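You operate a simulated robot arm through the tools that you are given. There is no shell and no other tool. Be economical: measure what you need, move in short steps, check, and stop when the job is done.

You are at the controls of a simulated robot arm. One attempt, no reset.

## Task
Open up: door bolt drawn, sign to OPEN, both shutters slid fully open.
Fine: The door itself stays closed.

The check looks at the end state, three seconds after you hand in, the way a careful person would. Anything else that was tipped, shoved, dropped, spilled or broken makes it a failure.

## Robot
A 6-joint arm with a four-finger gripper on a trunk, on a base that drives. Base frame: it is fixed to the floor where the robot stands at the start and does not move with it; the origin is under the middle of the robot, x ahead of it, y to its left, z up. Readings come in m, rad, newtons and seconds.
With the tool pointing down near the work surface it reaches from about 0.24 to 0.9 m from the robot's upright axis, wherever it stands. Its first joint turns from -2.897 to 2.897 rad. Places, roughly: door bolt [1, 0, 1.3]; door sign cover [1, -0.4, 1.5]; front shutter [0.9, 0.9, 1.2]; rear shutter [0.9, 1.4, 1.2]; shop door [1, -0.4, 0.9]. Payload 3.67 kg.
The TCP is the grasp point between the finger pads, 0.028 m short of the fingertips. In the tool frame z runs along the fingers and y along their closing line. The gripper opens to 0.112 m. The gripper's body begins 0.073 m behind the TCP.
Orientation is told as [roll, pitch, yaw] about the base's x, y, z axes, in that order, counted from this pose: with the fingers straight down and closing along the base's y, the tool's x points along the base's -x, its y along +y and its z along -z.

## Interface
- The arm moves only by the tool jog_arm. Its argument "increments" is a list of rows, each a list of 7 numbers: the shift along the tool's x, y, z in m, then the turn, a rotation vector about the tool's x, y, z in rad, then the finger opening in m, from 0 to 0.112. In form: [[tx, ty, tz, rx, ry, rz, grip], ...]. A call has 1 to 12 rows; each row is the pose to reach, as a shift and turn from the pose commanded when the call began, along the tool's axes at that moment. Rows are played at 5 a second. More than 0.05 m and 0.15 rad between two rows, or a gripper value outside its range, and nothing of the call is played. Where a pose cannot be reached the arm comes as near as it can. A force on the tool above 80 N (or 10 N above the force at the start of the call, whichever is more), or a blocked arm, ends the call early, and 0.2 s more pass. Each finger halts on what it meets, pressing with about 22 N; the grip force reading is that of the motor and also rises with nothing between the fingers. The clock runs only during rows and for 0.2 s after the last one: add rows that repeat a pose to give the fingers time. The reply holds the time, the measured pose of the TCP, the force on the tool along the base axes, the opening and the grip force, in the units named above and with some noise, with the torque about the TCP (base axes, N m) and any sound that the robot's microphone picked up.
- Cameras (640 x 400 px; columns grow to the right, rows downward): "scene" is now at [0.1122, 0.2128, 1.3526]; the picture's right is [0.01, -1.00, 0.00], its down [-0.34, -0.00, -0.94] and it looks along [0.94, 0.01, -0.34] (base axes); focal length 284 px, centre (320, 200). "wrist" rides on the gripper at [0.06, -0.018, -0.104] in the tool frame; the picture's right is [0.29, 0.96, 0.00], its down [-0.80, 0.24, -0.55] and it looks along [-0.53, 0.16, 0.83] (tool axes); focal length 234 px, centre (320, 200).
- capture(camera): a new picture of that camera. It takes no simulated time.
- base_move(legs): drives the robot by 1 to 6 legs, each [ahead, left, turn to the left] in m, m and rad, along the robot's own axes; the way and the turn of a leg run together, so that a leg with both is an arc; at most 1.5 m and 3.142 rad a leg. The arm and the cameras ride along, it lands a little off, and it stops where it bumps. It gives what a move gives.
- pan_tilt(pan, tilt): turns the head with the scene camera to pan (to the left, within 2.496 rad either way) and tilt (down, from -0.506 to 1.204), counted from straight ahead of the robot. It gives what a move gives.
- measure_at(camera, pixels): for up to 12 pixels [column, row] of the newest picture of that camera ("zoom" is the newest enlarged one), the place [x, y, z] in the base frame of the surface seen there, good to about 0.002 m. It takes no simulated time.
- close_up(camera, box): a new picture of the part [left, top, right, bottom] of that camera's present view, enlarged. It takes no simulated time.
- finish_job(): hands the job in; it is judged then, once.

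Go step by step. Measure first, check grasps and placings, and put right what went wrong. The budget is 80 turns and 52 pictures, counting those below and the enlarged ones. Unless the task says otherwise, let go and move clear before handing in, and close with one line.

The tools are called after "Emit:" as name(argument=value, ...) on one line, values as JSON. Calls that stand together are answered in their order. jog_arm: Moves the arm, as the interface text tells. Its arguments: {"type":"object","properties":{"increments":{"type":"array","items":{"type":"array","items":{"type":"number"}}}},"required":["increments"]} The other tools are called the same way: base_move (legs) drives the base; pan_tilt (pan, tilt) turns the head that bears the scene camera; capture (camera) takes a picture; measure_at (camera, pixels) gives the place of the surface under pixels of a picture; close_up (camera, box) takes an enlarged picture of a part of a camera's view; finish_job () hands the job in.

At the start:

```text
time: 0.0
position: [0.5959, 0.044, 1.0001]
orientation: [-0.001, 0.0, 0.0]
force: [0.1, -0.4, 0.4]
torque: [0.0, -0.01, -0.02]
grip_width: 0.112
finger_force: 0.1
robot x, y, heading: [0.0004, 0.0008, 0.0]
head pan, tilt: [0.012, 0.346]
```

scene: 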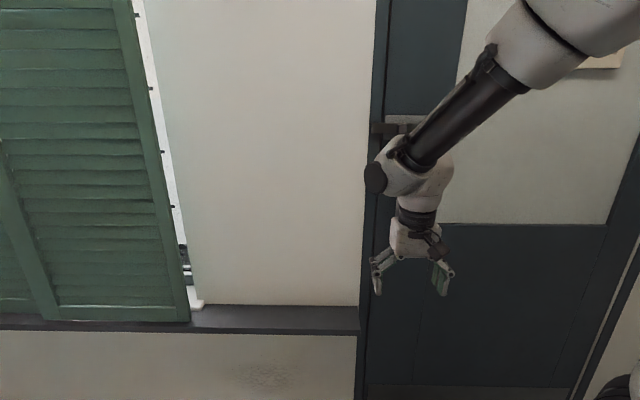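
wrist: 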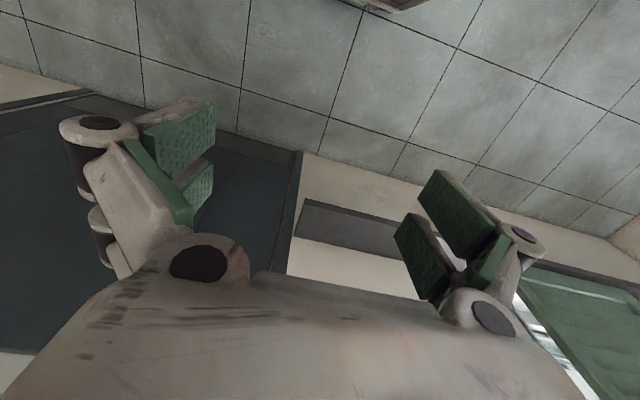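

The scene shows a green shutter on the left, the bolt near (400,125) behind the arm, and part of the sign near (600,60). I'll look around by panning the head, first to the shutters.

Emit:
pan_tilt(pan=0.75, tilt=0.1)

Emit:
capture(camera="scene")

Emit:
pan_tilt(pan=-0.4, tilt=0.0)

Emit:
capture(camera="scene")

```text
time: 1.1
position: [0.5951, 0.0439, 0.999]
orientation: [0.0, 0.001, 0.0]
force: [0.6, 0.1, -0.6]
torque: [0.03, -0.01, 0.0]
grip_width: 0.1118
finger_force: 0.0
robot x, y, heading: [0.0004, -0.0003, 0.007]
head pan, tilt: [0.75, 0.099]
```

```text
49 pictures are left
```

scene: 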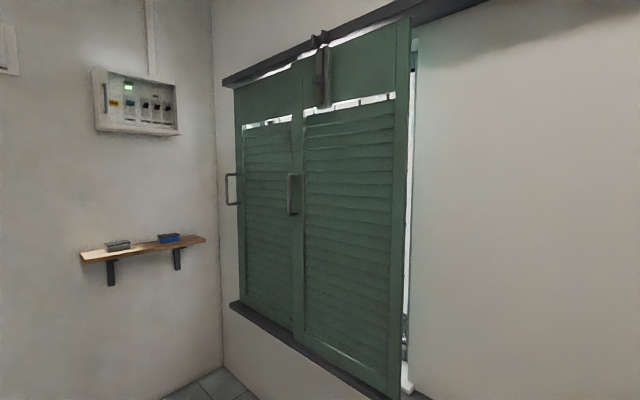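

```text
time: 2.5
position: [0.5959, 0.0436, 1.0007]
orientation: [0.0, 0.001, 0.0]
force: [-0.9, 0.2, -0.2]
torque: [0.0, 0.02, 0.01]
grip_width: 0.1122
finger_force: 0.0
robot x, y, heading: [-0.0026, 0.0028, -0.0]
head pan, tilt: [-0.4, 0.0]
```

```text
48 pictures are left
```

scene: 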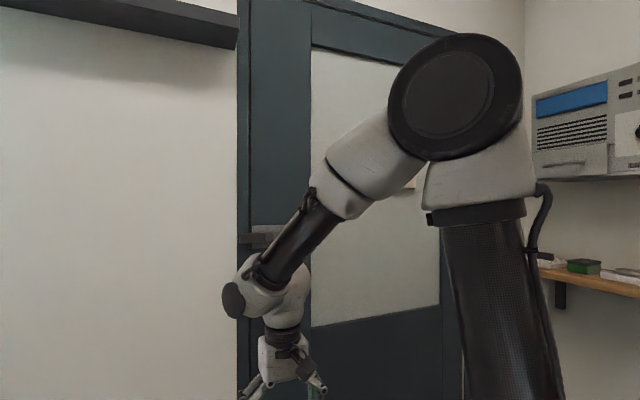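

The shutters hang on a rail with a fitting near (320,75) and handles at (232,190) and (293,195). I'll zoom on these.

Emit:
pan_tilt(pan=0.75, tilt=0.1)

Emit:
close_up(camera="scene", box=[210, 0, 450, 150])

Emit:
measure_at(camera="zoom", pixels=[[300, 180], [290, 100], [300, 270], [150, 250], [400, 150], [525, 100], [550, 120], [200, 180], [60, 215], [480, 50], [80, 300], [600, 20]])

Emit:
close_up(camera="scene", box=[210, 150, 450, 300])

Emit:
measure_at(camera="zoom", pixels=[[48, 100], [75, 65], [75, 142], [212, 70], [230, 115], [212, 165], [120, 250], [400, 250], [505, 100], [235, 250], [580, 200], [85, 200]])

```text
time: 3.8
position: [0.596, 0.0442, 1.0001]
orientation: [0.001, -0.001, -0.001]
force: [0.3, -0.2, 0.6]
torque: [-0.05, -0.01, 0.0]
grip_width: 0.1119
finger_force: 0.0
robot x, y, heading: [0.0026, -0.0022, 0.001]
head pan, tilt: [0.75, 0.099]
```

```text
2.67 times, centred on (330, 75) of scene
```

zoom: 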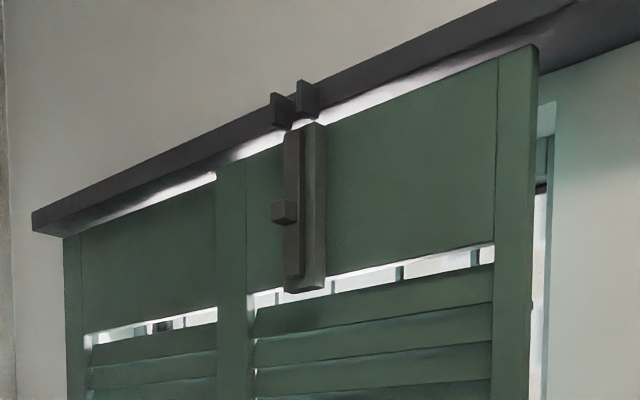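

```text
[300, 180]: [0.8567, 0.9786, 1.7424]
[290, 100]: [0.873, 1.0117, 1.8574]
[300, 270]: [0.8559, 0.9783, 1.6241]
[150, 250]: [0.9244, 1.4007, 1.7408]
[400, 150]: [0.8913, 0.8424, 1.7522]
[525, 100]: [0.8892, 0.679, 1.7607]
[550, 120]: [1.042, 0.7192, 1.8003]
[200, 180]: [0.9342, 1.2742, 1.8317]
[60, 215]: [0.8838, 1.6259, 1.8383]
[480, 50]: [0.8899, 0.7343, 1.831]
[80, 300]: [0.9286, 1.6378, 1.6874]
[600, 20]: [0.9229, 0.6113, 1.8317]
```

```text
2.67 times, centred on (330, 225) of scene
```

zoom: 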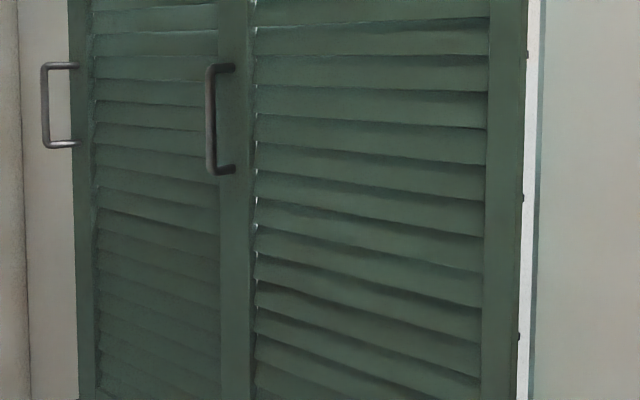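

```text
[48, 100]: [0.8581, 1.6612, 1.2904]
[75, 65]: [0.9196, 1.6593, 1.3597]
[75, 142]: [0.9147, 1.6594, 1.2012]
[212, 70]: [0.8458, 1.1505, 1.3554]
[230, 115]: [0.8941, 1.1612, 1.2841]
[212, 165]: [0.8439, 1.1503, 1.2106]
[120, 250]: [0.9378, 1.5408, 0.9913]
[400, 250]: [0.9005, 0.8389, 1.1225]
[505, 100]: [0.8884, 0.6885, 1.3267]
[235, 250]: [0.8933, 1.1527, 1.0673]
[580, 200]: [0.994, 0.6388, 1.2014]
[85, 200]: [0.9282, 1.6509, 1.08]
```

The front shutter (x≈0.89, y 0.68–1.18) has a vertical slide bolt (knob about [0.84,0.98,1.70]) going into keepers on the rail; the handles are vertical bars. Now I turn the tool to horizontal (fingers to +x) at bolt height so that the wrist camera can see the door.

Emit:
jog_arm(increments=[[0, 0, -0.02, 0, -0.143, 0, 0.112], [0.01, 0, -0.05, 0, -0.286, 0, 0.112], [0.02, 0, -0.08, 0, -0.429, 0, 0.112], [0.03, 0, -0.11, 0, -0.572, 0, 0.112], [0.04, 0, -0.14, 0, -0.715, 0, 0.112], [0.05, 0, -0.17, 0, -0.858, 0, 0.112], [0.06, 0, -0.2, 0, -1.0, 0, 0.112], [0.07, 0, -0.22, 0, -1.143, 0, 0.112], [0.08, 0, -0.24, 0, -1.286, 0, 0.112], [0.08, 0, -0.26, 0, -1.429, 0, 0.112], [0.08, 0, -0.28, 0, -1.571, 0, 0.112]])

Emit:
pan_tilt(pan=-0.3, tilt=0.1)

Emit:
capture(camera="scene")

Emit:
capture(camera="wrist")

```text
time: 6.2
position: [0.5224, 0.0976, 1.381]
orientation: [0.466, -1.568, -0.471]
force: [0.2, -0.2, -0.4]
torque: [0.03, 0.0, -0.04]
grip_width: 0.1121
finger_force: 0.0
out of reach, approached as far as the arm can: row 4, 5, 6, 7, 8, 9, 10, 11
robot x, y, heading: [0.001, -0.003, 0.005]
head pan, tilt: [0.75, 0.099]
```

```text
time: 7.5
position: [0.5221, 0.0984, 1.3809]
orientation: [0.015, -1.565, -0.021]
force: [-0.2, 0.9, -0.1]
torque: [-0.05, -0.02, 0.0]
grip_width: 0.1124
finger_force: 0.1
robot x, y, heading: [0.0001, -0.0004, -0.004]
head pan, tilt: [-0.3, 0.099]
```

```text
45 pictures are left
```

scene: 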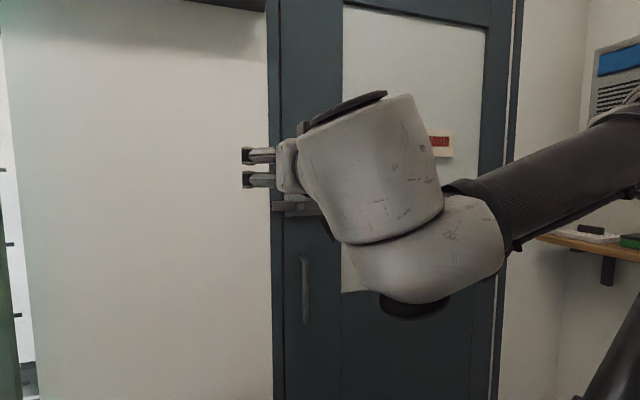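

```text
44 pictures are left
```

wrist: 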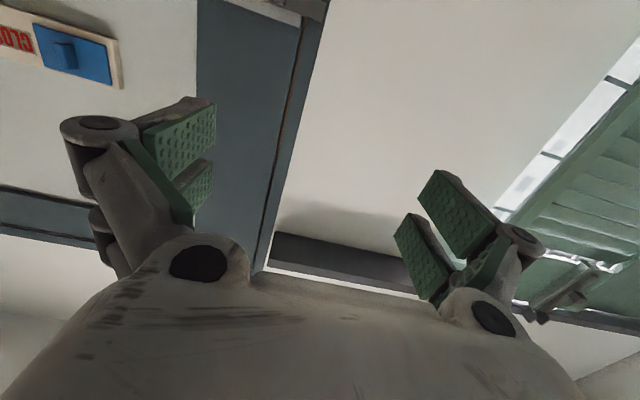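

The sign (wrist view (70,50)) shows CLOSED with a blue sliding cover on its base-left half. The arm hides the bolt, so I'll check the right-hand side for room before driving right.

Emit:
pan_tilt(pan=-1.2, tilt=0.5)

Emit:
capture(camera="scene")

Emit:
measure_at(camera="scene", pixels=[[200, 200], [250, 300], [180, 120], [100, 150], [260, 110], [60, 60], [450, 100], [300, 350], [560, 150]])

```text
time: 8.7
position: [0.521, 0.1001, 1.3791]
orientation: [0.022, -1.564, -0.023]
force: [-0.2, 0.1, -0.5]
torque: [0.01, 0.02, -0.03]
grip_width: 0.1119
finger_force: 0.1
robot x, y, heading: [0.0004, -0.0026, 0.004]
head pan, tilt: [-1.201, 0.499]
```

```text
43 pictures are left
```

scene: 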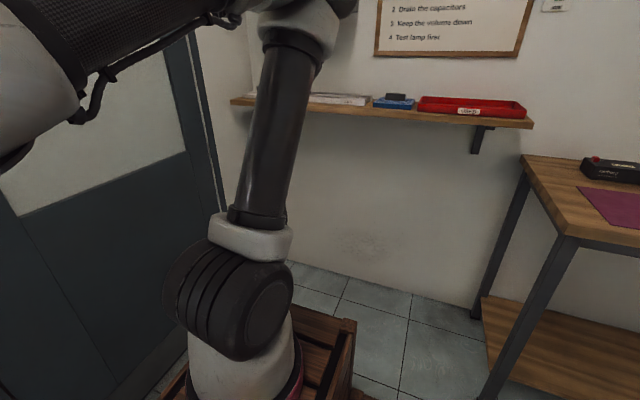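

```text
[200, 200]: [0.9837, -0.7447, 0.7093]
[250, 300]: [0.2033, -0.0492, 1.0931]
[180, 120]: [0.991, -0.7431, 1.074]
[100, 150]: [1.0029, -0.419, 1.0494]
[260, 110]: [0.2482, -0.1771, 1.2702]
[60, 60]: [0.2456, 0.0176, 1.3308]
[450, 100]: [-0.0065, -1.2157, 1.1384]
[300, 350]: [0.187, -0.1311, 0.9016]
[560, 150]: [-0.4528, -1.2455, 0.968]
```

There is about 1.2 m of clearance to the shelf on the right; I drive right 0.45 m and look at the door.

Emit:
base_move(legs=[[0, -0.45, 0]])

Emit:
pan_tilt(pan=0.1, tilt=0.05)

Emit:
capture(camera="scene")

```text
time: 11.4
position: [0.5235, -0.3345, 1.38]
orientation: [-0.008, -1.569, -0.001]
force: [-2.2, -0.5, -1.3]
torque: [-0.02, -0.14, -0.04]
grip_width: 0.112
finger_force: 0.1
robot x, y, heading: [-0.0001, -0.4297, -0.009]
head pan, tilt: [-1.201, 0.499]
```

```text
time: 12.9
position: [0.5242, -0.3356, 1.3805]
orientation: [-0.004, -1.568, -0.005]
force: [0.0, 0.6, -0.2]
torque: [0.01, 0.03, -0.01]
grip_width: 0.1122
finger_force: 0.1
robot x, y, heading: [0.0011, -0.4315, -0.01]
head pan, tilt: [0.099, 0.051]
```

```text
42 pictures are left
```

scene: 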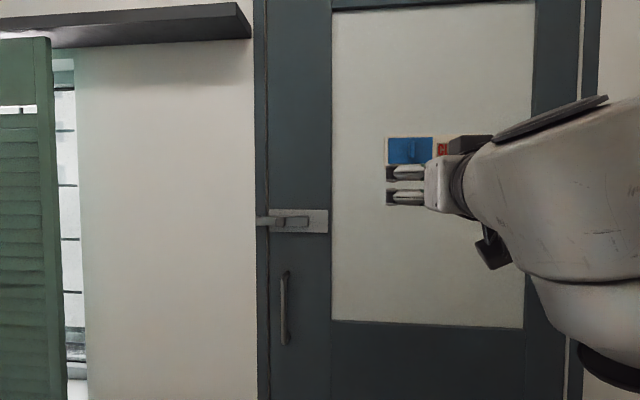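

Now the bolt (295,220), the door handle (285,305) and the sign cover (410,150) are all visible. I zoom and measure.

Emit:
close_up(camera="scene", box=[240, 195, 352, 265])

Emit:
measure_at(camera="zoom", pixels=[[250, 150], [290, 150], [360, 150], [430, 150], [480, 110], [120, 150], [150, 150], [200, 150], [250, 120], [250, 180], [400, 150], [420, 200]])

Emit:
close_up(camera="scene", box=[370, 120, 466, 180])

Emit:
measure_at(camera="zoom", pixels=[[110, 130], [110, 200], [110, 280], [150, 200], [250, 200], [280, 200], [300, 170], [400, 250], [500, 150], [410, 120], [95, 250], [260, 240]])

```text
5.71 times, centred on (296, 230) of scene
```

zoom: 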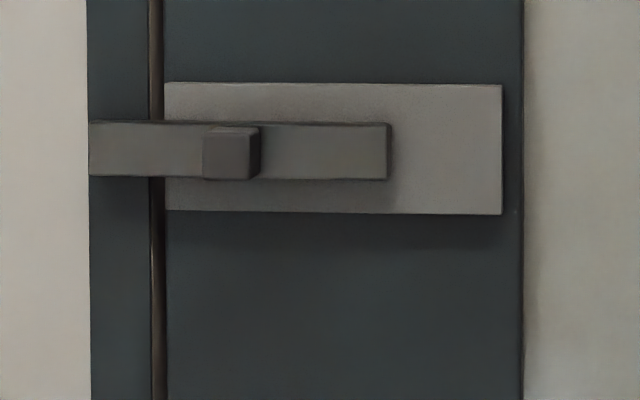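

```text
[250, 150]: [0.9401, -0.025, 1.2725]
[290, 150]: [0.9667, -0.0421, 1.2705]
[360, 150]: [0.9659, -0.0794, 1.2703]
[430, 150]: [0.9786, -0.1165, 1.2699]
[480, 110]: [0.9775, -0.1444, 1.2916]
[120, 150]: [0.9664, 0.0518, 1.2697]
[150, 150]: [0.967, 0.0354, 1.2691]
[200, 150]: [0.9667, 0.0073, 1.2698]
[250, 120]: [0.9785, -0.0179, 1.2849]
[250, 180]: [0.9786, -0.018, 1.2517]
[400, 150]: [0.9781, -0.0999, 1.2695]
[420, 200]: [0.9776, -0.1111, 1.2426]
```

```text
6.67 times, centred on (418, 150) of scene
```

zoom: 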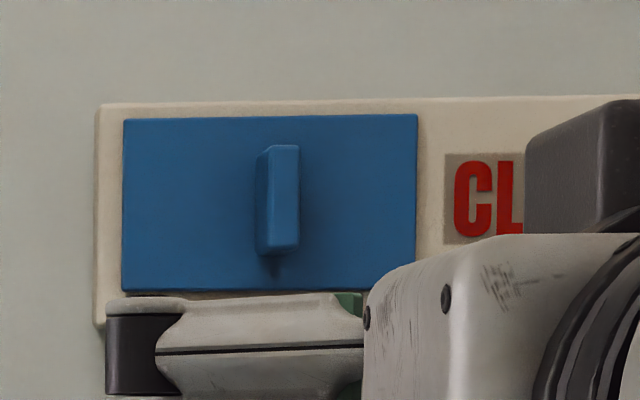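

```text
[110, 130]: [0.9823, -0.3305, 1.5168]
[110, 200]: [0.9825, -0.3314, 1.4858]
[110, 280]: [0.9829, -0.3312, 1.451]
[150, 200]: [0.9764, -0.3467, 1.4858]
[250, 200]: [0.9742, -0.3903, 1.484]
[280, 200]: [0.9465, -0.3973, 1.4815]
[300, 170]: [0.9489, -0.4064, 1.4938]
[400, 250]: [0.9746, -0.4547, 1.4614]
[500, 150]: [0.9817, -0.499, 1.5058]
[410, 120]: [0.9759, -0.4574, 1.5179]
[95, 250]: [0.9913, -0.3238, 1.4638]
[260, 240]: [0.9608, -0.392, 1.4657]
```

The bolt knob is about [0.935–0.966, −0.01, 1.27] and must go right; the cover knob is at [0.946–0.975, −0.399, 1.485] and must slide right over CLOSED. I drive ahead a little and bring the TCP in front of the cover knob.

Emit:
base_move(legs=[[0.12, 0, 0.01]])

Emit:
jog_arm(increments=[[-0.03, -0.02, 0.02, 0, 0, 0, 0.08], [-0.06, -0.04, 0.05, 0, 0, 0, 0.06], [-0.1, -0.062, 0.08, 0, 0, 0, 0.05], [-0.104, -0.063, 0.12, 0, 0, 0, 0.05], [-0.104, -0.063, 0.16, 0, 0, 0, 0.05], [-0.104, -0.063, 0.2, 0, 0, 0, 0.05], [-0.104, -0.063, 0.2, 0, 0, 0, 0.05]])

Emit:
capture(camera="wrist")

Emit:
capture(camera="scene")

```text
time: 14.1
position: [0.6461, -0.3308, 1.3814]
orientation: [-0.003, -1.567, 0.002]
force: [0.2, -0.7, -0.4]
torque: [-0.03, 0.04, -0.01]
grip_width: 0.1122
finger_force: 0.0
robot x, y, heading: [0.1262, -0.4332, 0.004]
head pan, tilt: [0.099, 0.051]
```

```text
refused: row 3 steps farther than a row can; nothing moved
```

```text
39 pictures are left
```

wrist: 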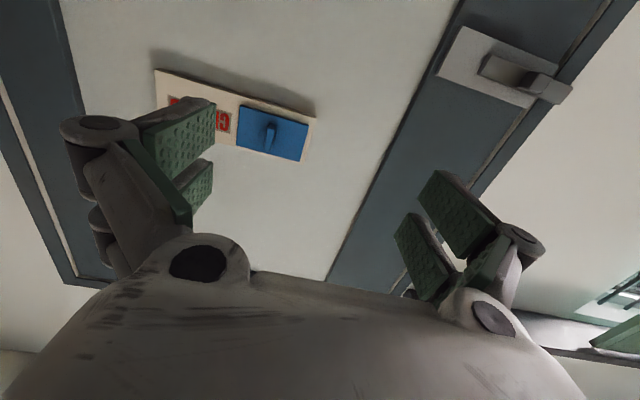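

```text
38 pictures are left
```

scene: 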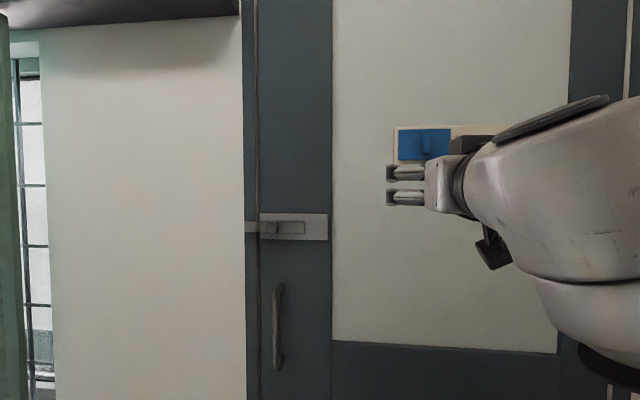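

A row was too long. I'll step smaller (TCP now [0.646,−0.331,1.381]) towards in front of the cover knob.

Emit:
jog_arm(increments=[[-0.03, -0.02, 0.02, 0, 0, 0, 0.08], [-0.055, -0.04, 0.05, 0, 0, 0, 0.06], [-0.08, -0.055, 0.08, 0, 0, 0, 0.05], [-0.104, -0.067, 0.11, 0, 0, 0, 0.05], [-0.104, -0.067, 0.15, 0, 0, 0, 0.05], [-0.104, -0.067, 0.19, 0, 0, 0, 0.05], [-0.104, -0.067, 0.22, 0, 0, 0, 0.05], [-0.104, -0.067, 0.22, 0, 0, 0, 0.05]])

Emit:
capture(camera="wrist")

```text
time: 15.9
position: [0.8658, -0.3997, 1.4846]
orientation: [0.08, -1.568, -0.08]
force: [0.1, 0.3, 0.8]
torque: [0.03, -0.03, -0.01]
grip_width: 0.0501
finger_force: 0.1
robot x, y, heading: [0.1276, -0.4304, 0.003]
head pan, tilt: [0.099, 0.051]
```

```text
37 pictures are left
```

wrist: 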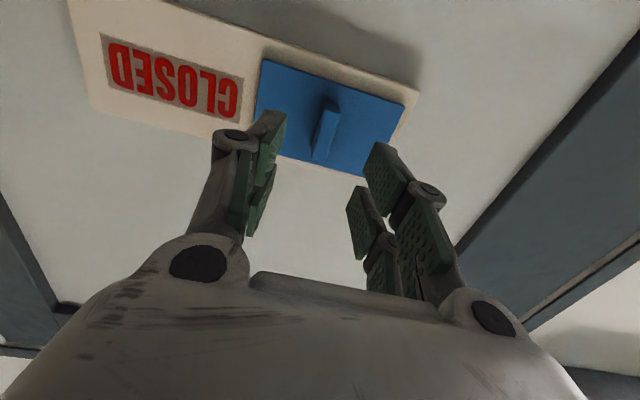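

Emit:
measure_at(camera="wrist", pixels=[[322, 133], [335, 110], [316, 150], [390, 105], [265, 85], [80, 50], [415, 95], [120, 75], [235, 110]])

```text
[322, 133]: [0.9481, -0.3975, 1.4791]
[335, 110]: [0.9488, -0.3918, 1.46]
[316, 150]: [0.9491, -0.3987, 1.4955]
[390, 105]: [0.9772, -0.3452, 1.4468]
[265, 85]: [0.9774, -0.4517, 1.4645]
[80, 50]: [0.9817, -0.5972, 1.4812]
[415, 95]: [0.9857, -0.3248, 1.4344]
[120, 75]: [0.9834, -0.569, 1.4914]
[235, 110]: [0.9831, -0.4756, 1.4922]
```

The knob is centred at y≈−0.398, z≈1.48, between the fingers. I advance 0.075 m and close.

Emit:
jog_arm(increments=[[0.002, 0.002, 0.04, 0, 0, 0, 0.05], [0.002, 0.002, 0.074, 0, 0, 0, 0.05], [0.002, 0.002, 0.074, 0, 0, 0, 0.02], [0.002, 0.002, 0.074, 0, 0, 0, 0.0], [0.002, 0.002, 0.074, 0, 0, 0, 0.0]])

```text
time: 17.1
position: [0.9405, -0.3966, 1.481]
orientation: [-0.011, -1.567, 0.013]
force: [4.7, 0.2, 3.0]
torque: [-0.01, 0.01, -0.01]
grip_width: 0.0137
finger_force: 45.2
robot x, y, heading: [0.1266, -0.4344, -0.0]
head pan, tilt: [0.099, 0.051]
```

The knob is gripped (width 0.0137). I slide it right in small steps, stopping on force.

Emit:
jog_arm(increments=[[0, -0.02, 0, 0, 0, 0, 0], [0, -0.04, 0, 0, 0, 0, 0], [0, -0.06, 0, 0, 0, 0, 0], [0, -0.08, 0, 0, 0, 0, 0], [0, -0.1, 0, 0, 0, 0, 0], [0, -0.115, 0, 0, 0, 0, 0], [0, -0.123, 0, 0, 0, 0, 0], [0, -0.128, 0, 0, 0, 0, 0], [0, -0.13, 0, 0, 0, 0, 0]])

Emit:
capture(camera="wrist")

```text
time: 19.1
position: [0.9392, -0.4352, 1.4799]
orientation: [-0.011, -1.566, 0.008]
force: [-1.8, -0.4, 0.8]
torque: [-0.01, 0.03, 0.01]
grip_width: 0.0133
finger_force: 44.7
out of reach, approached as far as the arm can: row 3, 4, 5, 6, 7, 8, 9
robot x, y, heading: [0.1244, -0.4288, -0.0]
head pan, tilt: [0.099, 0.051]
```

```text
36 pictures are left
```

wrist: 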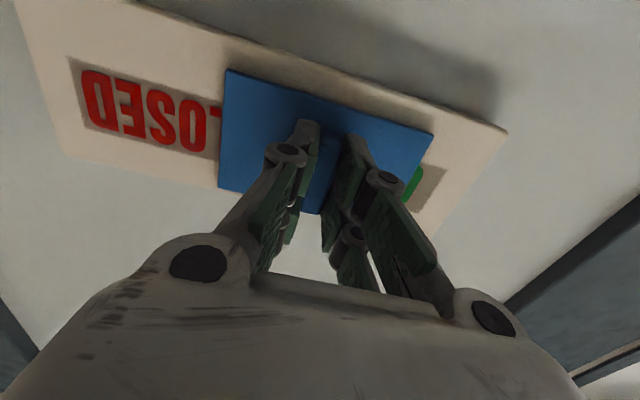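

The cover moved 4 cm; the arm cannot go farther right in this posture. I'll let go, back off, move the base right, and regrip.

Emit:
jog_arm(increments=[[0, 0.0, 0, 0, 0, 0, 0.05], [0, 0.0, 0, 0, 0, 0, 0.05], [0, 0, -0.04, 0, 0, 0, 0.05], [0, 0, -0.07, 0, 0, 0, 0.05]])

Emit:
base_move(legs=[[0, -0.2, 0]])

Emit:
capture(camera="wrist")

```text
time: 20.1
position: [0.8684, -0.4335, 1.4772]
orientation: [-0.078, -1.565, 0.078]
force: [0.5, 0.2, -0.4]
torque: [-0.02, -0.03, -0.01]
grip_width: 0.0498
finger_force: 0.0
robot x, y, heading: [0.1252, -0.4306, -0.0]
head pan, tilt: [0.099, 0.051]
```

```text
time: 21.8
position: [0.8677, -0.6387, 1.4778]
orientation: [-0.007, -1.568, 0.004]
force: [-0.1, -0.5, 0.7]
torque: [-0.01, -0.02, -0.01]
grip_width: 0.0498
finger_force: 0.0
robot x, y, heading: [0.1235, -0.6322, -0.002]
head pan, tilt: [0.099, 0.051]
```

```text
35 pictures are left
```

wrist: 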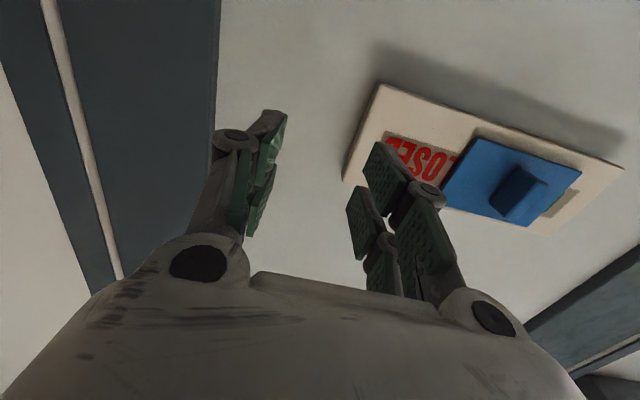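

The knob is now about y≈−0.437; I move left 0.202 m, then in, and grip.

Emit:
jog_arm(increments=[[0, 0.045, 0, 0, 0, 0, 0.05], [0, 0.09, 0, 0, 0, 0, 0.05], [0, 0.135, 0, 0, 0, 0, 0.05], [0, 0.18, 0, 0, 0, 0, 0.05], [-0.002, 0.202, 0, 0, 0, 0, 0.05], [-0.002, 0.202, 0, 0, 0, 0, 0.05]])

Emit:
capture(camera="wrist")

Emit:
measure_at(camera="wrist", pixels=[[322, 133], [335, 110], [316, 150]])

```text
time: 23.1
position: [0.8691, -0.437, 1.481]
orientation: [0.016, -1.567, -0.02]
force: [-0.1, -0.3, 0.2]
torque: [0.05, 0.0, -0.01]
grip_width: 0.0501
finger_force: 0.0
robot x, y, heading: [0.1243, -0.6336, 0.001]
head pan, tilt: [0.099, 0.051]
```

```text
34 pictures are left
```

wrist: 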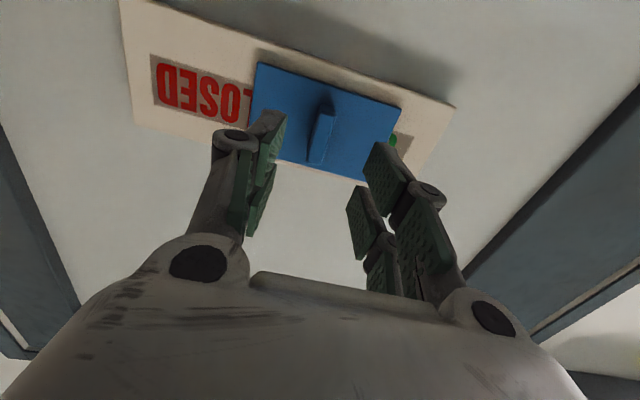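

```text
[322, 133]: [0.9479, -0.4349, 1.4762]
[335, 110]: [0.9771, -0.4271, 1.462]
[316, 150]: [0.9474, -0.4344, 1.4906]
```

The knob (322,133) is centred; advance, grip, and slide right until it stops.

Emit:
jog_arm(increments=[[0, 0.001, 0.04, 0, 0, 0, 0.05], [0, 0.001, 0.071, 0, 0, 0, 0.05], [0, 0.001, 0.071, 0, 0, 0, 0.02], [0, 0.001, 0.071, 0, 0, 0, 0.0], [0, 0.001, 0.071, 0, 0, 0, 0.0]])

Emit:
jog_arm(increments=[[0, -0.02, 0, 0, 0, 0, 0], [0, -0.04, 0, 0, 0, 0, 0], [0, -0.06, 0, 0, 0, 0, 0], [0, -0.075, 0, 0, 0, 0, 0], [0, -0.083, 0, 0, 0, 0, 0], [0, -0.088, 0, 0, 0, 0, 0], [0, -0.093, 0, 0, 0, 0, 0], [0, -0.098, 0, 0, 0, 0, 0]])

Emit:
capture(camera="wrist")

```text
time: 24.4
position: [0.9391, -0.4378, 1.4813]
orientation: [-0.004, -1.568, -0.001]
force: [1.8, 1.0, 1.9]
torque: [0.0, 0.02, 0.0]
grip_width: 0.0136
finger_force: 44.9
robot x, y, heading: [0.1289, -0.6344, -0.005]
head pan, tilt: [0.099, 0.051]
```

```text
time: 26.1
position: [0.9397, -0.5297, 1.4805]
orientation: [-0.638, -1.565, 0.641]
force: [-13.8, 38.9, -12.1]
torque: [0.39, -0.07, 0.87]
grip_width: 0.0139
finger_force: 45.5
robot x, y, heading: [0.122, -0.6349, 0.003]
head pan, tilt: [0.099, 0.051]
```

```text
33 pictures are left
```

wrist: 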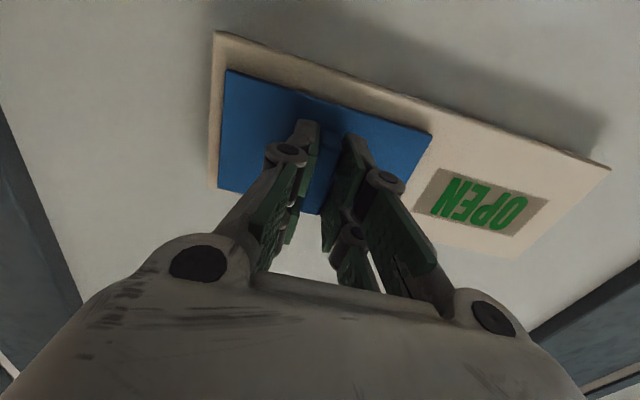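

The sign reads OPEN and the cover is at its stop (39 N). I let go, back off, lower to bolt height and drive left.

Emit:
jog_arm(increments=[[0, 0.004, 0, 0, 0, 0, 0.05], [0, 0.005, 0, 0, 0, 0, 0.05], [0, 0.005, -0.04, 0, 0, 0, 0.05], [0, 0.005, -0.08, 0, 0, 0, 0.06], [0.05, 0.005, -0.08, 0, 0, 0, 0.07], [0.1, 0.005, -0.08, 0, 0, 0, 0.07], [0.15, 0.005, -0.08, 0, 0, 0, 0.07], [0.2, 0.005, -0.08, 0, 0, 0, 0.07], [0.2, 0.005, -0.08, 0, 0, 0, 0.07]])

Emit:
base_move(legs=[[0, 0.4, 0]])

Emit:
capture(camera="wrist")

```text
time: 28.1
position: [0.8581, -0.5304, 1.2803]
orientation: [0.018, -1.568, -0.022]
force: [-0.2, -0.2, 0.5]
torque: [0.0, 0.04, 0.01]
grip_width: 0.07
finger_force: 0.1
robot x, y, heading: [0.1281, -0.6318, 0.002]
head pan, tilt: [0.099, 0.051]
```

```text
time: 30.6
position: [0.8616, -0.1337, 1.281]
orientation: [-0.03, -1.568, 0.019]
force: [-0.3, -0.3, 0.3]
torque: [-0.02, -0.01, -0.02]
grip_width: 0.0697
finger_force: 0.1
robot x, y, heading: [0.1247, -0.2343, -0.006]
head pan, tilt: [0.099, 0.051]
```

```text
32 pictures are left
```

wrist: 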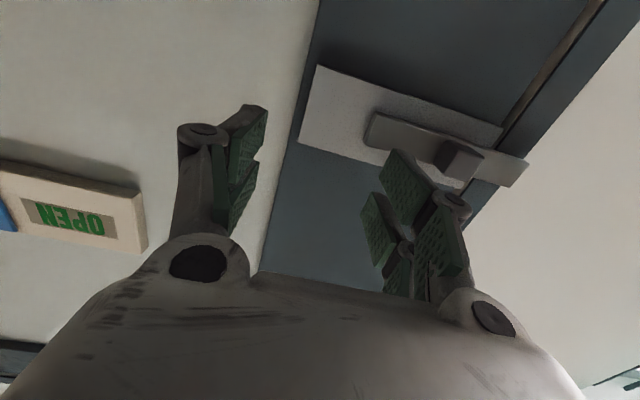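

Emit:
measure_at(camera="wrist", pixels=[[462, 162], [450, 150], [455, 172], [475, 165], [440, 155], [400, 135], [400, 143]])

Emit:
jog_arm(increments=[[0.003, 0.04, 0, 0, 0, 0, 0.07], [0.006, 0.08, 0, 0, 0, 0, 0.07], [0.009, 0.12, 0, 0, 0, 0, 0.07], [0.011, 0.122, 0, 0, 0, 0, 0.07]])

Emit:
capture(camera="wrist")

```text
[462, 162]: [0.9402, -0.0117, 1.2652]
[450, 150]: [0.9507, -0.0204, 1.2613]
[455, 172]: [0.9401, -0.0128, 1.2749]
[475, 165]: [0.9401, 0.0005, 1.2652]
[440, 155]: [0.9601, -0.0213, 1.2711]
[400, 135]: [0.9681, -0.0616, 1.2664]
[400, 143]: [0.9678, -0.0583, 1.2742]
```

```text
time: 31.6
position: [0.8606, -0.0125, 1.2717]
orientation: [0.035, -1.567, -0.045]
force: [0.7, -0.3, -0.6]
torque: [-0.01, 0.01, 0.01]
grip_width: 0.0699
finger_force: 0.0
robot x, y, heading: [0.1272, -0.2348, -0.007]
head pan, tilt: [0.099, 0.051]
```

```text
31 pictures are left
```

wrist: 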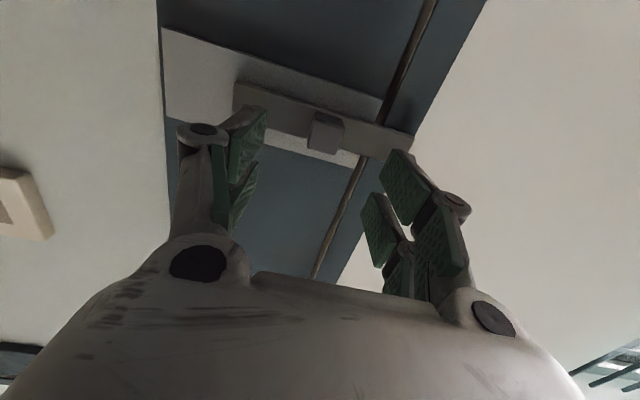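

The knob is centred (face x 0.940, y≈−0.009). I advance 0.072, grip, and draw it right.

Emit:
jog_arm(increments=[[0.001, 0.003, 0.04, 0, 0, 0, 0.07], [0.001, 0.003, 0.072, 0, 0, 0, 0.07], [0.001, 0.003, 0.072, 0, 0, 0, 0.03], [0.001, 0.003, 0.072, 0, 0, 0, 0.0], [0.001, 0.003, 0.072, 0, 0, 0, 0.0]])

Emit:
jog_arm(increments=[[0, -0.02, 0, 0, 0, 0, 0], [0, -0.035, 0, 0, 0, 0, 0], [0, -0.05, 0, 0, 0, 0, 0], [0, -0.06, 0, 0, 0, 0, 0], [0, -0.07, 0, 0, 0, 0, 0], [0, -0.077, 0, 0, 0, 0, 0], [0, -0.083, 0, 0, 0, 0, 0], [0, -0.089, 0, 0, 0, 0, 0], [0, -0.095, 0, 0, 0, 0, 0]])

Emit:
capture(camera="wrist")

```text
time: 32.9
position: [0.9349, -0.0091, 1.2707]
orientation: [-0.005, -1.567, -0.006]
force: [3.7, 0.1, -0.1]
torque: [0.02, 0.21, -0.01]
grip_width: 0.0257
finger_force: 45.2
robot x, y, heading: [0.1302, -0.2346, -0.004]
head pan, tilt: [0.099, 0.051]
```

```text
time: 33.9
position: [0.9324, -0.0558, 1.2699]
orientation: [-1.132, -1.565, 1.147]
force: [14.1, 32.2, 0.8]
torque: [0.39, 0.3, 0.18]
grip_width: 0.0257
finger_force: 45.1
robot x, y, heading: [0.1291, -0.2318, -0.007]
head pan, tilt: [0.099, 0.051]
stopped in row 5: the force on the tool passed its limit at 90 N (the readings are from after the stop); the commanded pose is now the measured one
```

```text
30 pictures are left
```

wrist: 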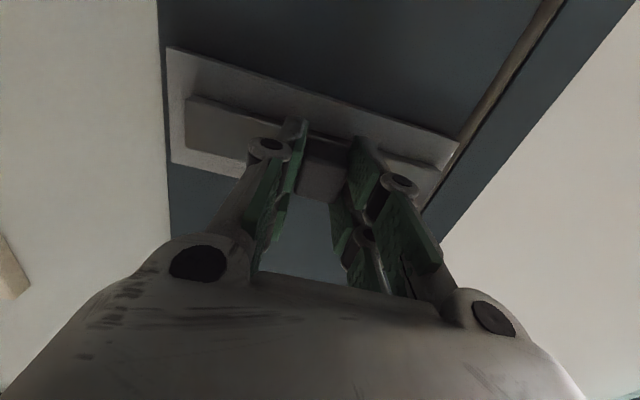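

The bolt hit its stop (about 5 cm of travel); its end now lies on the door side of the gap. I let go, back off, and verify.

Emit:
jog_arm(increments=[[0, 0, 0, 0, 0, 0, 0.06], [0, 0, 0, 0, 0, 0, 0.06], [0, 0, -0.04, 0, 0, 0, 0.06], [0, 0, -0.08, 0, 0, 0, 0.06], [0, 0, -0.12, 0, 0, 0, 0.06], [0, 0, -0.16, 0, 0, 0, 0.06], [0, 0, -0.16, 0, 0, 0, 0.06]])

Emit:
capture(camera="wrist")

Emit:
measure_at(camera="wrist", pixels=[[300, 110], [350, 120], [380, 130]])

```text
time: 35.5
position: [0.7755, -0.059, 1.2728]
orientation: [-1.028, -1.568, 1.035]
force: [-0.2, 0.4, -1.3]
torque: [0.02, 0.01, 0.0]
grip_width: 0.0601
finger_force: 0.0
out of reach, approached as far as the arm can: row 6, 7
robot x, y, heading: [0.1276, -0.2321, -0.004]
head pan, tilt: [0.099, 0.051]
```

```text
29 pictures are left
```

wrist: 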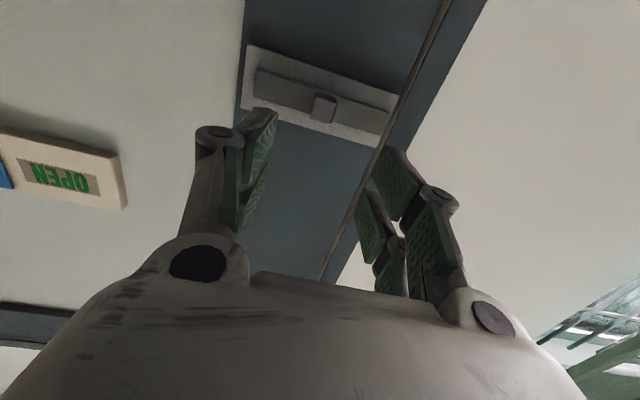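

```text
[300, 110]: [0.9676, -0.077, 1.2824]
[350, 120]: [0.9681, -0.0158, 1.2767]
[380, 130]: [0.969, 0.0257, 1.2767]
```

The bolt is drawn clear of the gap. Next, the shutters: I look left and down to check the way before driving.

Emit:
pan_tilt(pan=1.1, tilt=0.45)

Emit:
capture(camera="scene")

```text
time: 36.8
position: [0.7756, -0.0593, 1.2721]
orientation: [-1.057, -1.567, 1.066]
force: [-0.1, -0.1, -0.1]
torque: [0.01, -0.02, -0.02]
grip_width: 0.0601
finger_force: 0.0
robot x, y, heading: [0.1295, -0.2302, -0.006]
head pan, tilt: [1.1, 0.45]
```

```text
28 pictures are left
```

scene: 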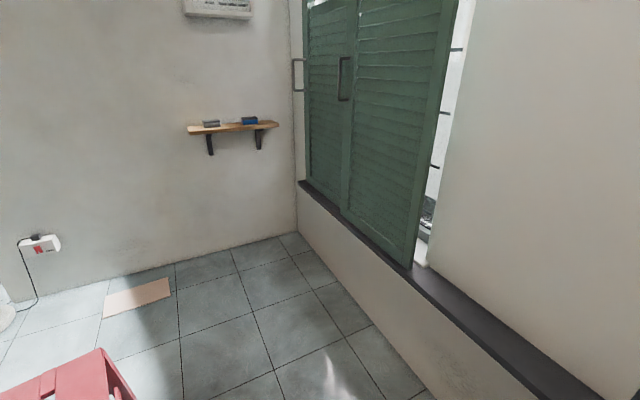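

Emit:
measure_at(camera="scene", pixels=[[90, 370], [110, 395], [20, 395], [140, 295], [230, 128], [200, 220], [280, 380], [440, 390], [440, 300]])

Emit:
base_move(legs=[[-0.08, 0, 0], [0, 0.45, 0]])

```text
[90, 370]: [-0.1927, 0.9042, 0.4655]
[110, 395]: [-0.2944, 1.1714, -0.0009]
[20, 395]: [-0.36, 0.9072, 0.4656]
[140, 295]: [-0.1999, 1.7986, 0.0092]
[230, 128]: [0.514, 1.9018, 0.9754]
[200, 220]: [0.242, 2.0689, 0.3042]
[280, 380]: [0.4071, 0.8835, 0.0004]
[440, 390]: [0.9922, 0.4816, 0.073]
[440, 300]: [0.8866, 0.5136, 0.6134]
```

```text
time: 40.2
position: [0.7015, 0.3928, 1.272]
orientation: [-1.059, -1.569, 1.061]
force: [-0.2, -0.1, 0.1]
torque: [0.03, -0.01, -0.01]
grip_width: 0.0599
finger_force: 0.0
robot x, y, heading: [0.0528, 0.2237, -0.011]
head pan, tilt: [1.1, 0.45]
```

A pink stool with its top at about x −0.19, y 0.9 could be in the way of the base's rear. I look at it from here.

Emit:
pan_tilt(pan=1.7, tilt=0.7)

Emit:
capture(camera="scene")

```text
time: 41.2
position: [0.7017, 0.3922, 1.2733]
orientation: [-1.046, -1.568, 1.047]
force: [-0.2, -0.7, -0.3]
torque: [0.0, -0.01, -0.01]
grip_width: 0.0599
finger_force: 0.0
robot x, y, heading: [0.0531, 0.2215, -0.013]
head pan, tilt: [1.7, 0.7]
```

```text
27 pictures are left
```

scene: 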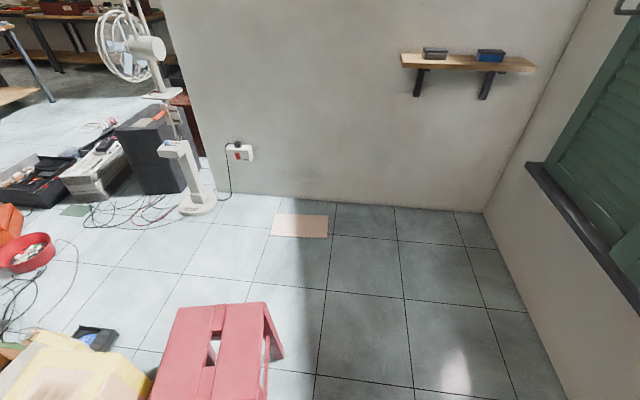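

Emit:
measure_at(camera="scene", pixels=[[262, 303], [282, 355], [268, 390], [250, 395], [185, 310], [300, 380], [80, 360], [150, 385]])

Emit:
pan_tilt(pan=1.5, tilt=1.2)

Emit:
capture(camera="scene")

Emit:
measure_at(camera="scene", pixels=[[100, 60], [130, 150], [140, 250], [320, 300], [320, 350], [230, 300], [400, 380], [200, 380]])

```text
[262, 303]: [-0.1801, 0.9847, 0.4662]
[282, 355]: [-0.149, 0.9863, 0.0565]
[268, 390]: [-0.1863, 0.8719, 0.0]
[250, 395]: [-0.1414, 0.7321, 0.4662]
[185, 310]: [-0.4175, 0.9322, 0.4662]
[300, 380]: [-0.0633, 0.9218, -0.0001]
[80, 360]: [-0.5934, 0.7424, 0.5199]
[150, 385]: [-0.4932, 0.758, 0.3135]
```

```text
time: 42.1
position: [0.7021, 0.3919, 1.2728]
orientation: [-1.049, -1.568, 1.051]
force: [-0.2, -0.1, -0.2]
torque: [-0.02, -0.01, 0.01]
grip_width: 0.0599
finger_force: 0.1
robot x, y, heading: [0.0479, 0.2195, -0.012]
head pan, tilt: [1.499, 1.201]
```

```text
26 pictures are left
```

scene: 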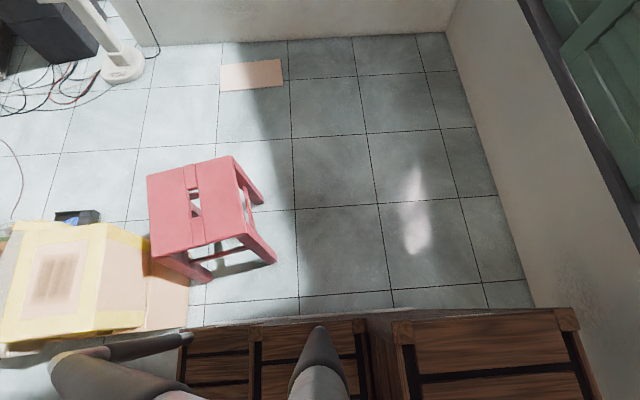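

```text
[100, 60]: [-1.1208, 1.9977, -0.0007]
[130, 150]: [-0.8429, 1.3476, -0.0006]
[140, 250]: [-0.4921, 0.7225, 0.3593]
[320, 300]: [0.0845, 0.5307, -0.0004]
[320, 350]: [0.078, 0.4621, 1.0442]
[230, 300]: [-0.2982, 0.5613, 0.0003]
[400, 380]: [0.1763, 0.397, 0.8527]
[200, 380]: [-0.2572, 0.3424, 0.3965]
```

Emit:
measure_at(camera="scene", pixels=[[275, 258], [262, 202], [186, 335], [260, 325], [300, 322], [340, 322], [400, 315], [560, 312], [580, 320], [205, 280], [182, 370], [590, 395]])

Emit:
close_up(camera="scene", box=[160, 240, 416, 400])

```text
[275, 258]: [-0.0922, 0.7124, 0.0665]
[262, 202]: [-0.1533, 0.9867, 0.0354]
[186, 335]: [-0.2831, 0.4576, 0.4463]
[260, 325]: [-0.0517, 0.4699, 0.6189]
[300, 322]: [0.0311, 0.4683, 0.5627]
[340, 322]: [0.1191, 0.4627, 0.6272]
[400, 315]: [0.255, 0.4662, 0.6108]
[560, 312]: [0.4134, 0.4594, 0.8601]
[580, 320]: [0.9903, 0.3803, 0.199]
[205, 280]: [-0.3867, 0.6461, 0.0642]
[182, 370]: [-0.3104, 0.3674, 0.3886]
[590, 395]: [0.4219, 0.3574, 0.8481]
```

```text
2.50 times, centred on (288, 320) of scene
```

zoom: 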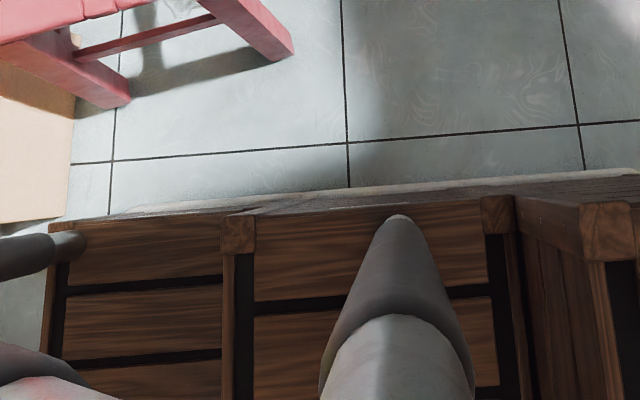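

The stool's legs reach x≈−0.09 at y 0.71–0.99, and the base is about ±0.37 long and ±0.25 wide, so I must pass it sideways: heading +90° with the robot at x≈0.2 and the arm swung to the robot's right. I drive ahead 0.15, then turn left.

Emit:
base_move(legs=[[0.15, 0, 0], [0, 0, 1.583]])

Emit:
pan_tilt(pan=-0.9, tilt=0.3)

Emit:
capture(camera="scene")

```text
time: 47.3
position: [0.0314, 0.8706, 1.2739]
orientation: [-1.052, -1.567, 2.626]
force: [1.0, 0.3, 0.1]
torque: [0.02, -0.02, 0.0]
grip_width: 0.06
finger_force: 0.0
robot x, y, heading: [0.1988, 0.2238, 1.557]
head pan, tilt: [1.499, 1.201]
```

```text
time: 49.5
position: [0.0302, 0.8701, 1.2738]
orientation: [-1.037, -1.567, 2.612]
force: [-1.1, -0.1, 0.3]
torque: [0.0, 0.0, -0.01]
grip_width: 0.0599
finger_force: 0.1
robot x, y, heading: [0.203, 0.2242, 1.56]
head pan, tilt: [-0.901, 0.3]
```

```text
24 pictures are left
```

scene: 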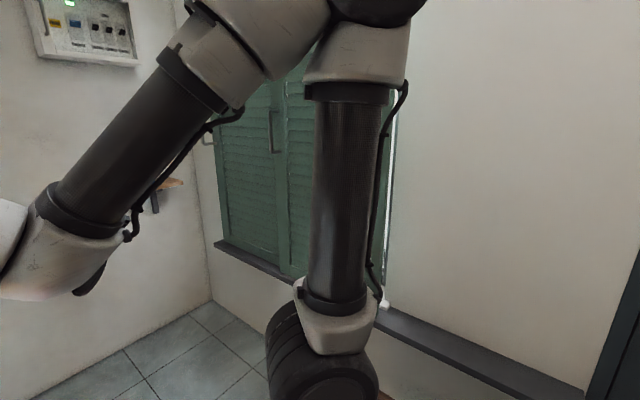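

The arm is clear of everything. I swing it to the right about the robot's axis by 90° in two arcs, rising a little.

Emit:
jog_arm(increments=[[-0.01, -0.0466, 0.0105, 0.0714, 0, 0, 0.06], [-0.02, -0.0938, 0.0176, 0.1428, 0, 0, 0.06], [-0.03, -0.1414, 0.0214, 0.2142, 0, 0, 0.06], [-0.04, -0.1892, 0.0217, 0.2856, 0, 0, 0.06], [-0.05, -0.2368, 0.0186, 0.357, 0, 0, 0.06], [-0.06, -0.2841, 0.0122, 0.4284, 0, 0, 0.06], [-0.07, -0.3309, 0.0024, 0.4998, 0, 0, 0.06], [-0.08, -0.3768, -0.0108, 0.5712, 0, 0, 0.06], [-0.09, -0.4217, -0.0272, 0.6426, 0, 0, 0.06], [-0.1, -0.4653, -0.0467, 0.714, 0, 0, 0.06], [-0.11, -0.5073, -0.0693, 0.7854, 0, 0, 0.06]])

Emit:
jog_arm(increments=[[-0.01, -0.0466, 0.0105, 0.0714, 0, 0, 0.06], [-0.02, -0.0938, 0.0176, 0.1428, 0, 0, 0.06], [-0.03, -0.1414, 0.0214, 0.2142, 0, 0, 0.06], [-0.04, -0.1892, 0.0217, 0.2856, 0, 0, 0.06], [-0.05, -0.2368, 0.0186, 0.357, 0, 0, 0.06], [-0.06, -0.2841, 0.0122, 0.4284, 0, 0, 0.06], [-0.07, -0.3309, 0.0024, 0.4998, 0, 0, 0.06], [-0.08, -0.3768, -0.0108, 0.5712, 0, 0, 0.06], [-0.09, -0.4217, -0.0272, 0.6426, 0, 0, 0.06], [-0.1, -0.4653, -0.0467, 0.714, 0, 0, 0.06], [-0.11, -0.5073, -0.0693, 0.7854, 0, 0, 0.06]])

Emit:
capture(camera="wrist")

```text
time: 51.9
position: [0.5203, 0.8253, 1.3785]
orientation: [-1.356, -1.567, 2.132]
force: [-0.3, 0.0, -1.0]
torque: [0.0, -0.01, 0.0]
grip_width: 0.0601
finger_force: 0.1
out of reach, approached as far as the arm can: row 1, 2, 3, 4, 5, 6, 7, 10, 11
robot x, y, heading: [0.1979, 0.2247, 1.559]
head pan, tilt: [-0.901, 0.3]
```

```text
time: 54.3
position: [0.8409, 0.5153, 1.5068]
orientation: [1.526, -1.419, -1.593]
force: [-0.7, -0.1, 0.3]
torque: [0.04, 0.08, -0.02]
grip_width: 0.0597
finger_force: 0.1
out of reach, approached as far as the arm can: row 1, 2, 3, 4, 5, 6, 7, 8, 9, 10, 11
robot x, y, heading: [0.2035, 0.2202, 1.559]
head pan, tilt: [-0.901, 0.3]
```

```text
23 pictures are left
```

wrist: 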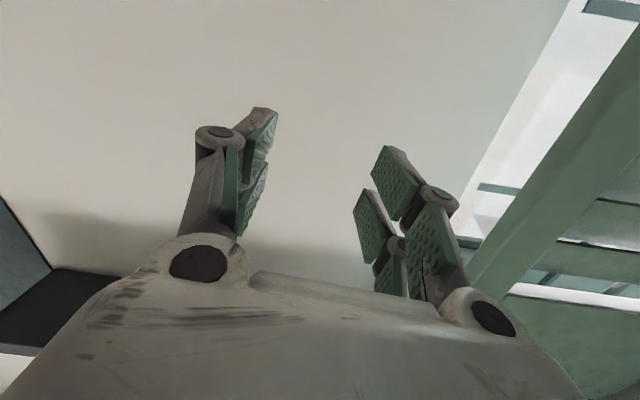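

The hand now points almost +x at [0.841,0.515,1.507], rolled by 0.15 rad. I straighten it and retract before driving along the wall.

Emit:
jog_arm(increments=[[0, 0, -0.03, -0.03, 0, -0.07, 0.06], [0, 0, -0.06, -0.066, 0, -0.152, 0.06], [0, 0, -0.07, -0.066, 0, -0.152, 0.06]])

Emit:
base_move(legs=[[0.3, 0, 0.01]])

Emit:
capture(camera="scene")

```text
time: 55.1
position: [0.7929, 0.5368, 1.5108]
orientation: [1.458, -1.523, -1.48]
force: [-1.2, 0.3, -1.0]
torque: [-0.01, -0.03, 0.0]
grip_width: 0.0602
finger_force: 0.0
out of reach, approached as far as the arm can: row 1, 2, 3
robot x, y, heading: [0.201, 0.22, 1.56]
head pan, tilt: [-0.901, 0.3]
```

```text
time: 57.1
position: [0.7917, 0.8427, 1.5107]
orientation: [1.462, -1.521, -1.474]
force: [-0.4, 0.9, -0.4]
torque: [-0.02, 0.01, 0.02]
grip_width: 0.06
finger_force: 0.0
robot x, y, heading: [0.2025, 0.5232, 1.568]
head pan, tilt: [-0.901, 0.3]
```

```text
22 pictures are left
```

scene: 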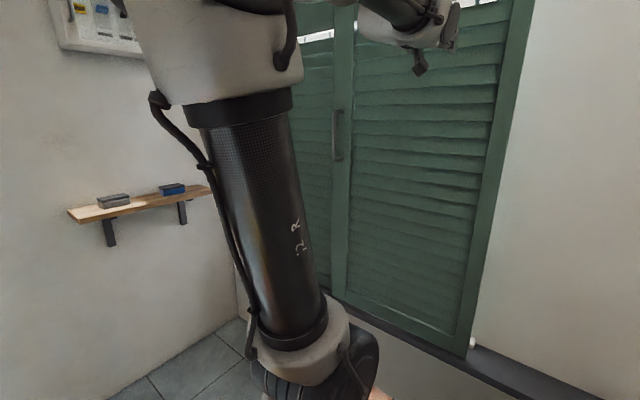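

The hand is at [0.792,0.843,1.511] and the front shutter is in view. I move the hand left and up below the shutter bolt and look with the wrist camera.

Emit:
jog_arm(increments=[[-0.02, 0.04, 0, 0, 0, -0.02, 0.06], [-0.04, 0.08, 0, 0, 0, -0.05, 0.06], [-0.07, 0.115, 0, 0, 0, -0.05, 0.06], [-0.1, 0.137, 0, 0, 0, -0.05, 0.06], [-0.1, 0.137, 0, 0, 0, -0.05, 0.06]])

Emit:
capture(camera="wrist")

```text
time: 58.3
position: [0.7927, 0.975, 1.6179]
orientation: [-0.328, -1.564, 0.313]
force: [0.0, -0.1, -0.3]
torque: [-0.01, 0.01, 0.02]
grip_width: 0.06
finger_force: 0.0
out of reach, approached as far as the arm can: row 1
robot x, y, heading: [0.2054, 0.524, 1.567]
head pan, tilt: [-0.901, 0.3]
```

```text
21 pictures are left
```

wrist: 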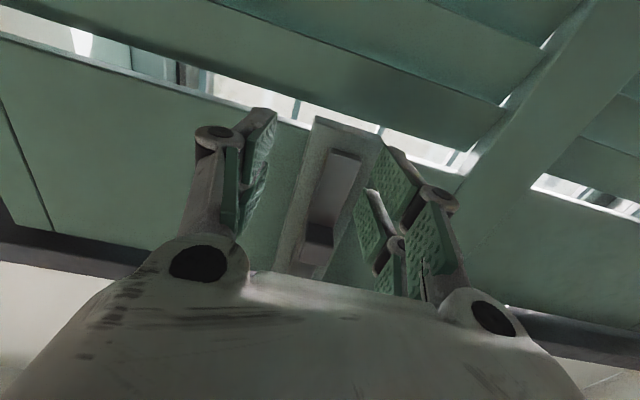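

Emit:
measure_at(camera="wrist", pixels=[[320, 232], [317, 246], [310, 258], [328, 250], [305, 240], [340, 170], [345, 125], [330, 200], [295, 180], [255, 225]])

```text
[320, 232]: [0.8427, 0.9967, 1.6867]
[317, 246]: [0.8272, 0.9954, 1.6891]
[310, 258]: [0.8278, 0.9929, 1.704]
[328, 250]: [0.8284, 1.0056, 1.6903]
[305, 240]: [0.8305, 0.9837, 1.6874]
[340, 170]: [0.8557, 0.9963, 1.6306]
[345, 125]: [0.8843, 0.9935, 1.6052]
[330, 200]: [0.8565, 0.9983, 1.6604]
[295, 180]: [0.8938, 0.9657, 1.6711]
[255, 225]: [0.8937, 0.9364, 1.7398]
```

The bolt knob is centred at y 0.996, z 1.70, face x 0.827. I go up, in, and grip.

Emit:
jog_arm(increments=[[-0.03, 0.015, -0.01, 0, 0, 0, 0.06], [-0.06, 0.021, -0.01, 0, 0, 0, 0.06], [-0.081, 0.021, -0.01, 0, 0, 0, 0.06], [-0.081, 0.021, 0.01, 0, 0, 0, 0.06], [-0.081, 0.021, 0.03, 0, 0, 0, 0.06], [-0.081, 0.021, 0.03, 0, 0, 0, 0.03], [-0.081, 0.021, 0.03, 0, 0, 0, 0.0], [-0.081, 0.021, 0.03, 0, 0, 0, 0.0]])

```text
time: 60.1
position: [0.8253, 0.997, 1.6985]
orientation: [-0.241, -1.566, 0.228]
force: [-1.2, -4.2, 1.6]
torque: [0.08, 0.02, -0.12]
grip_width: 0.0256
finger_force: 45.0
robot x, y, heading: [0.203, 0.5208, 1.569]
head pan, tilt: [-0.901, 0.3]
```

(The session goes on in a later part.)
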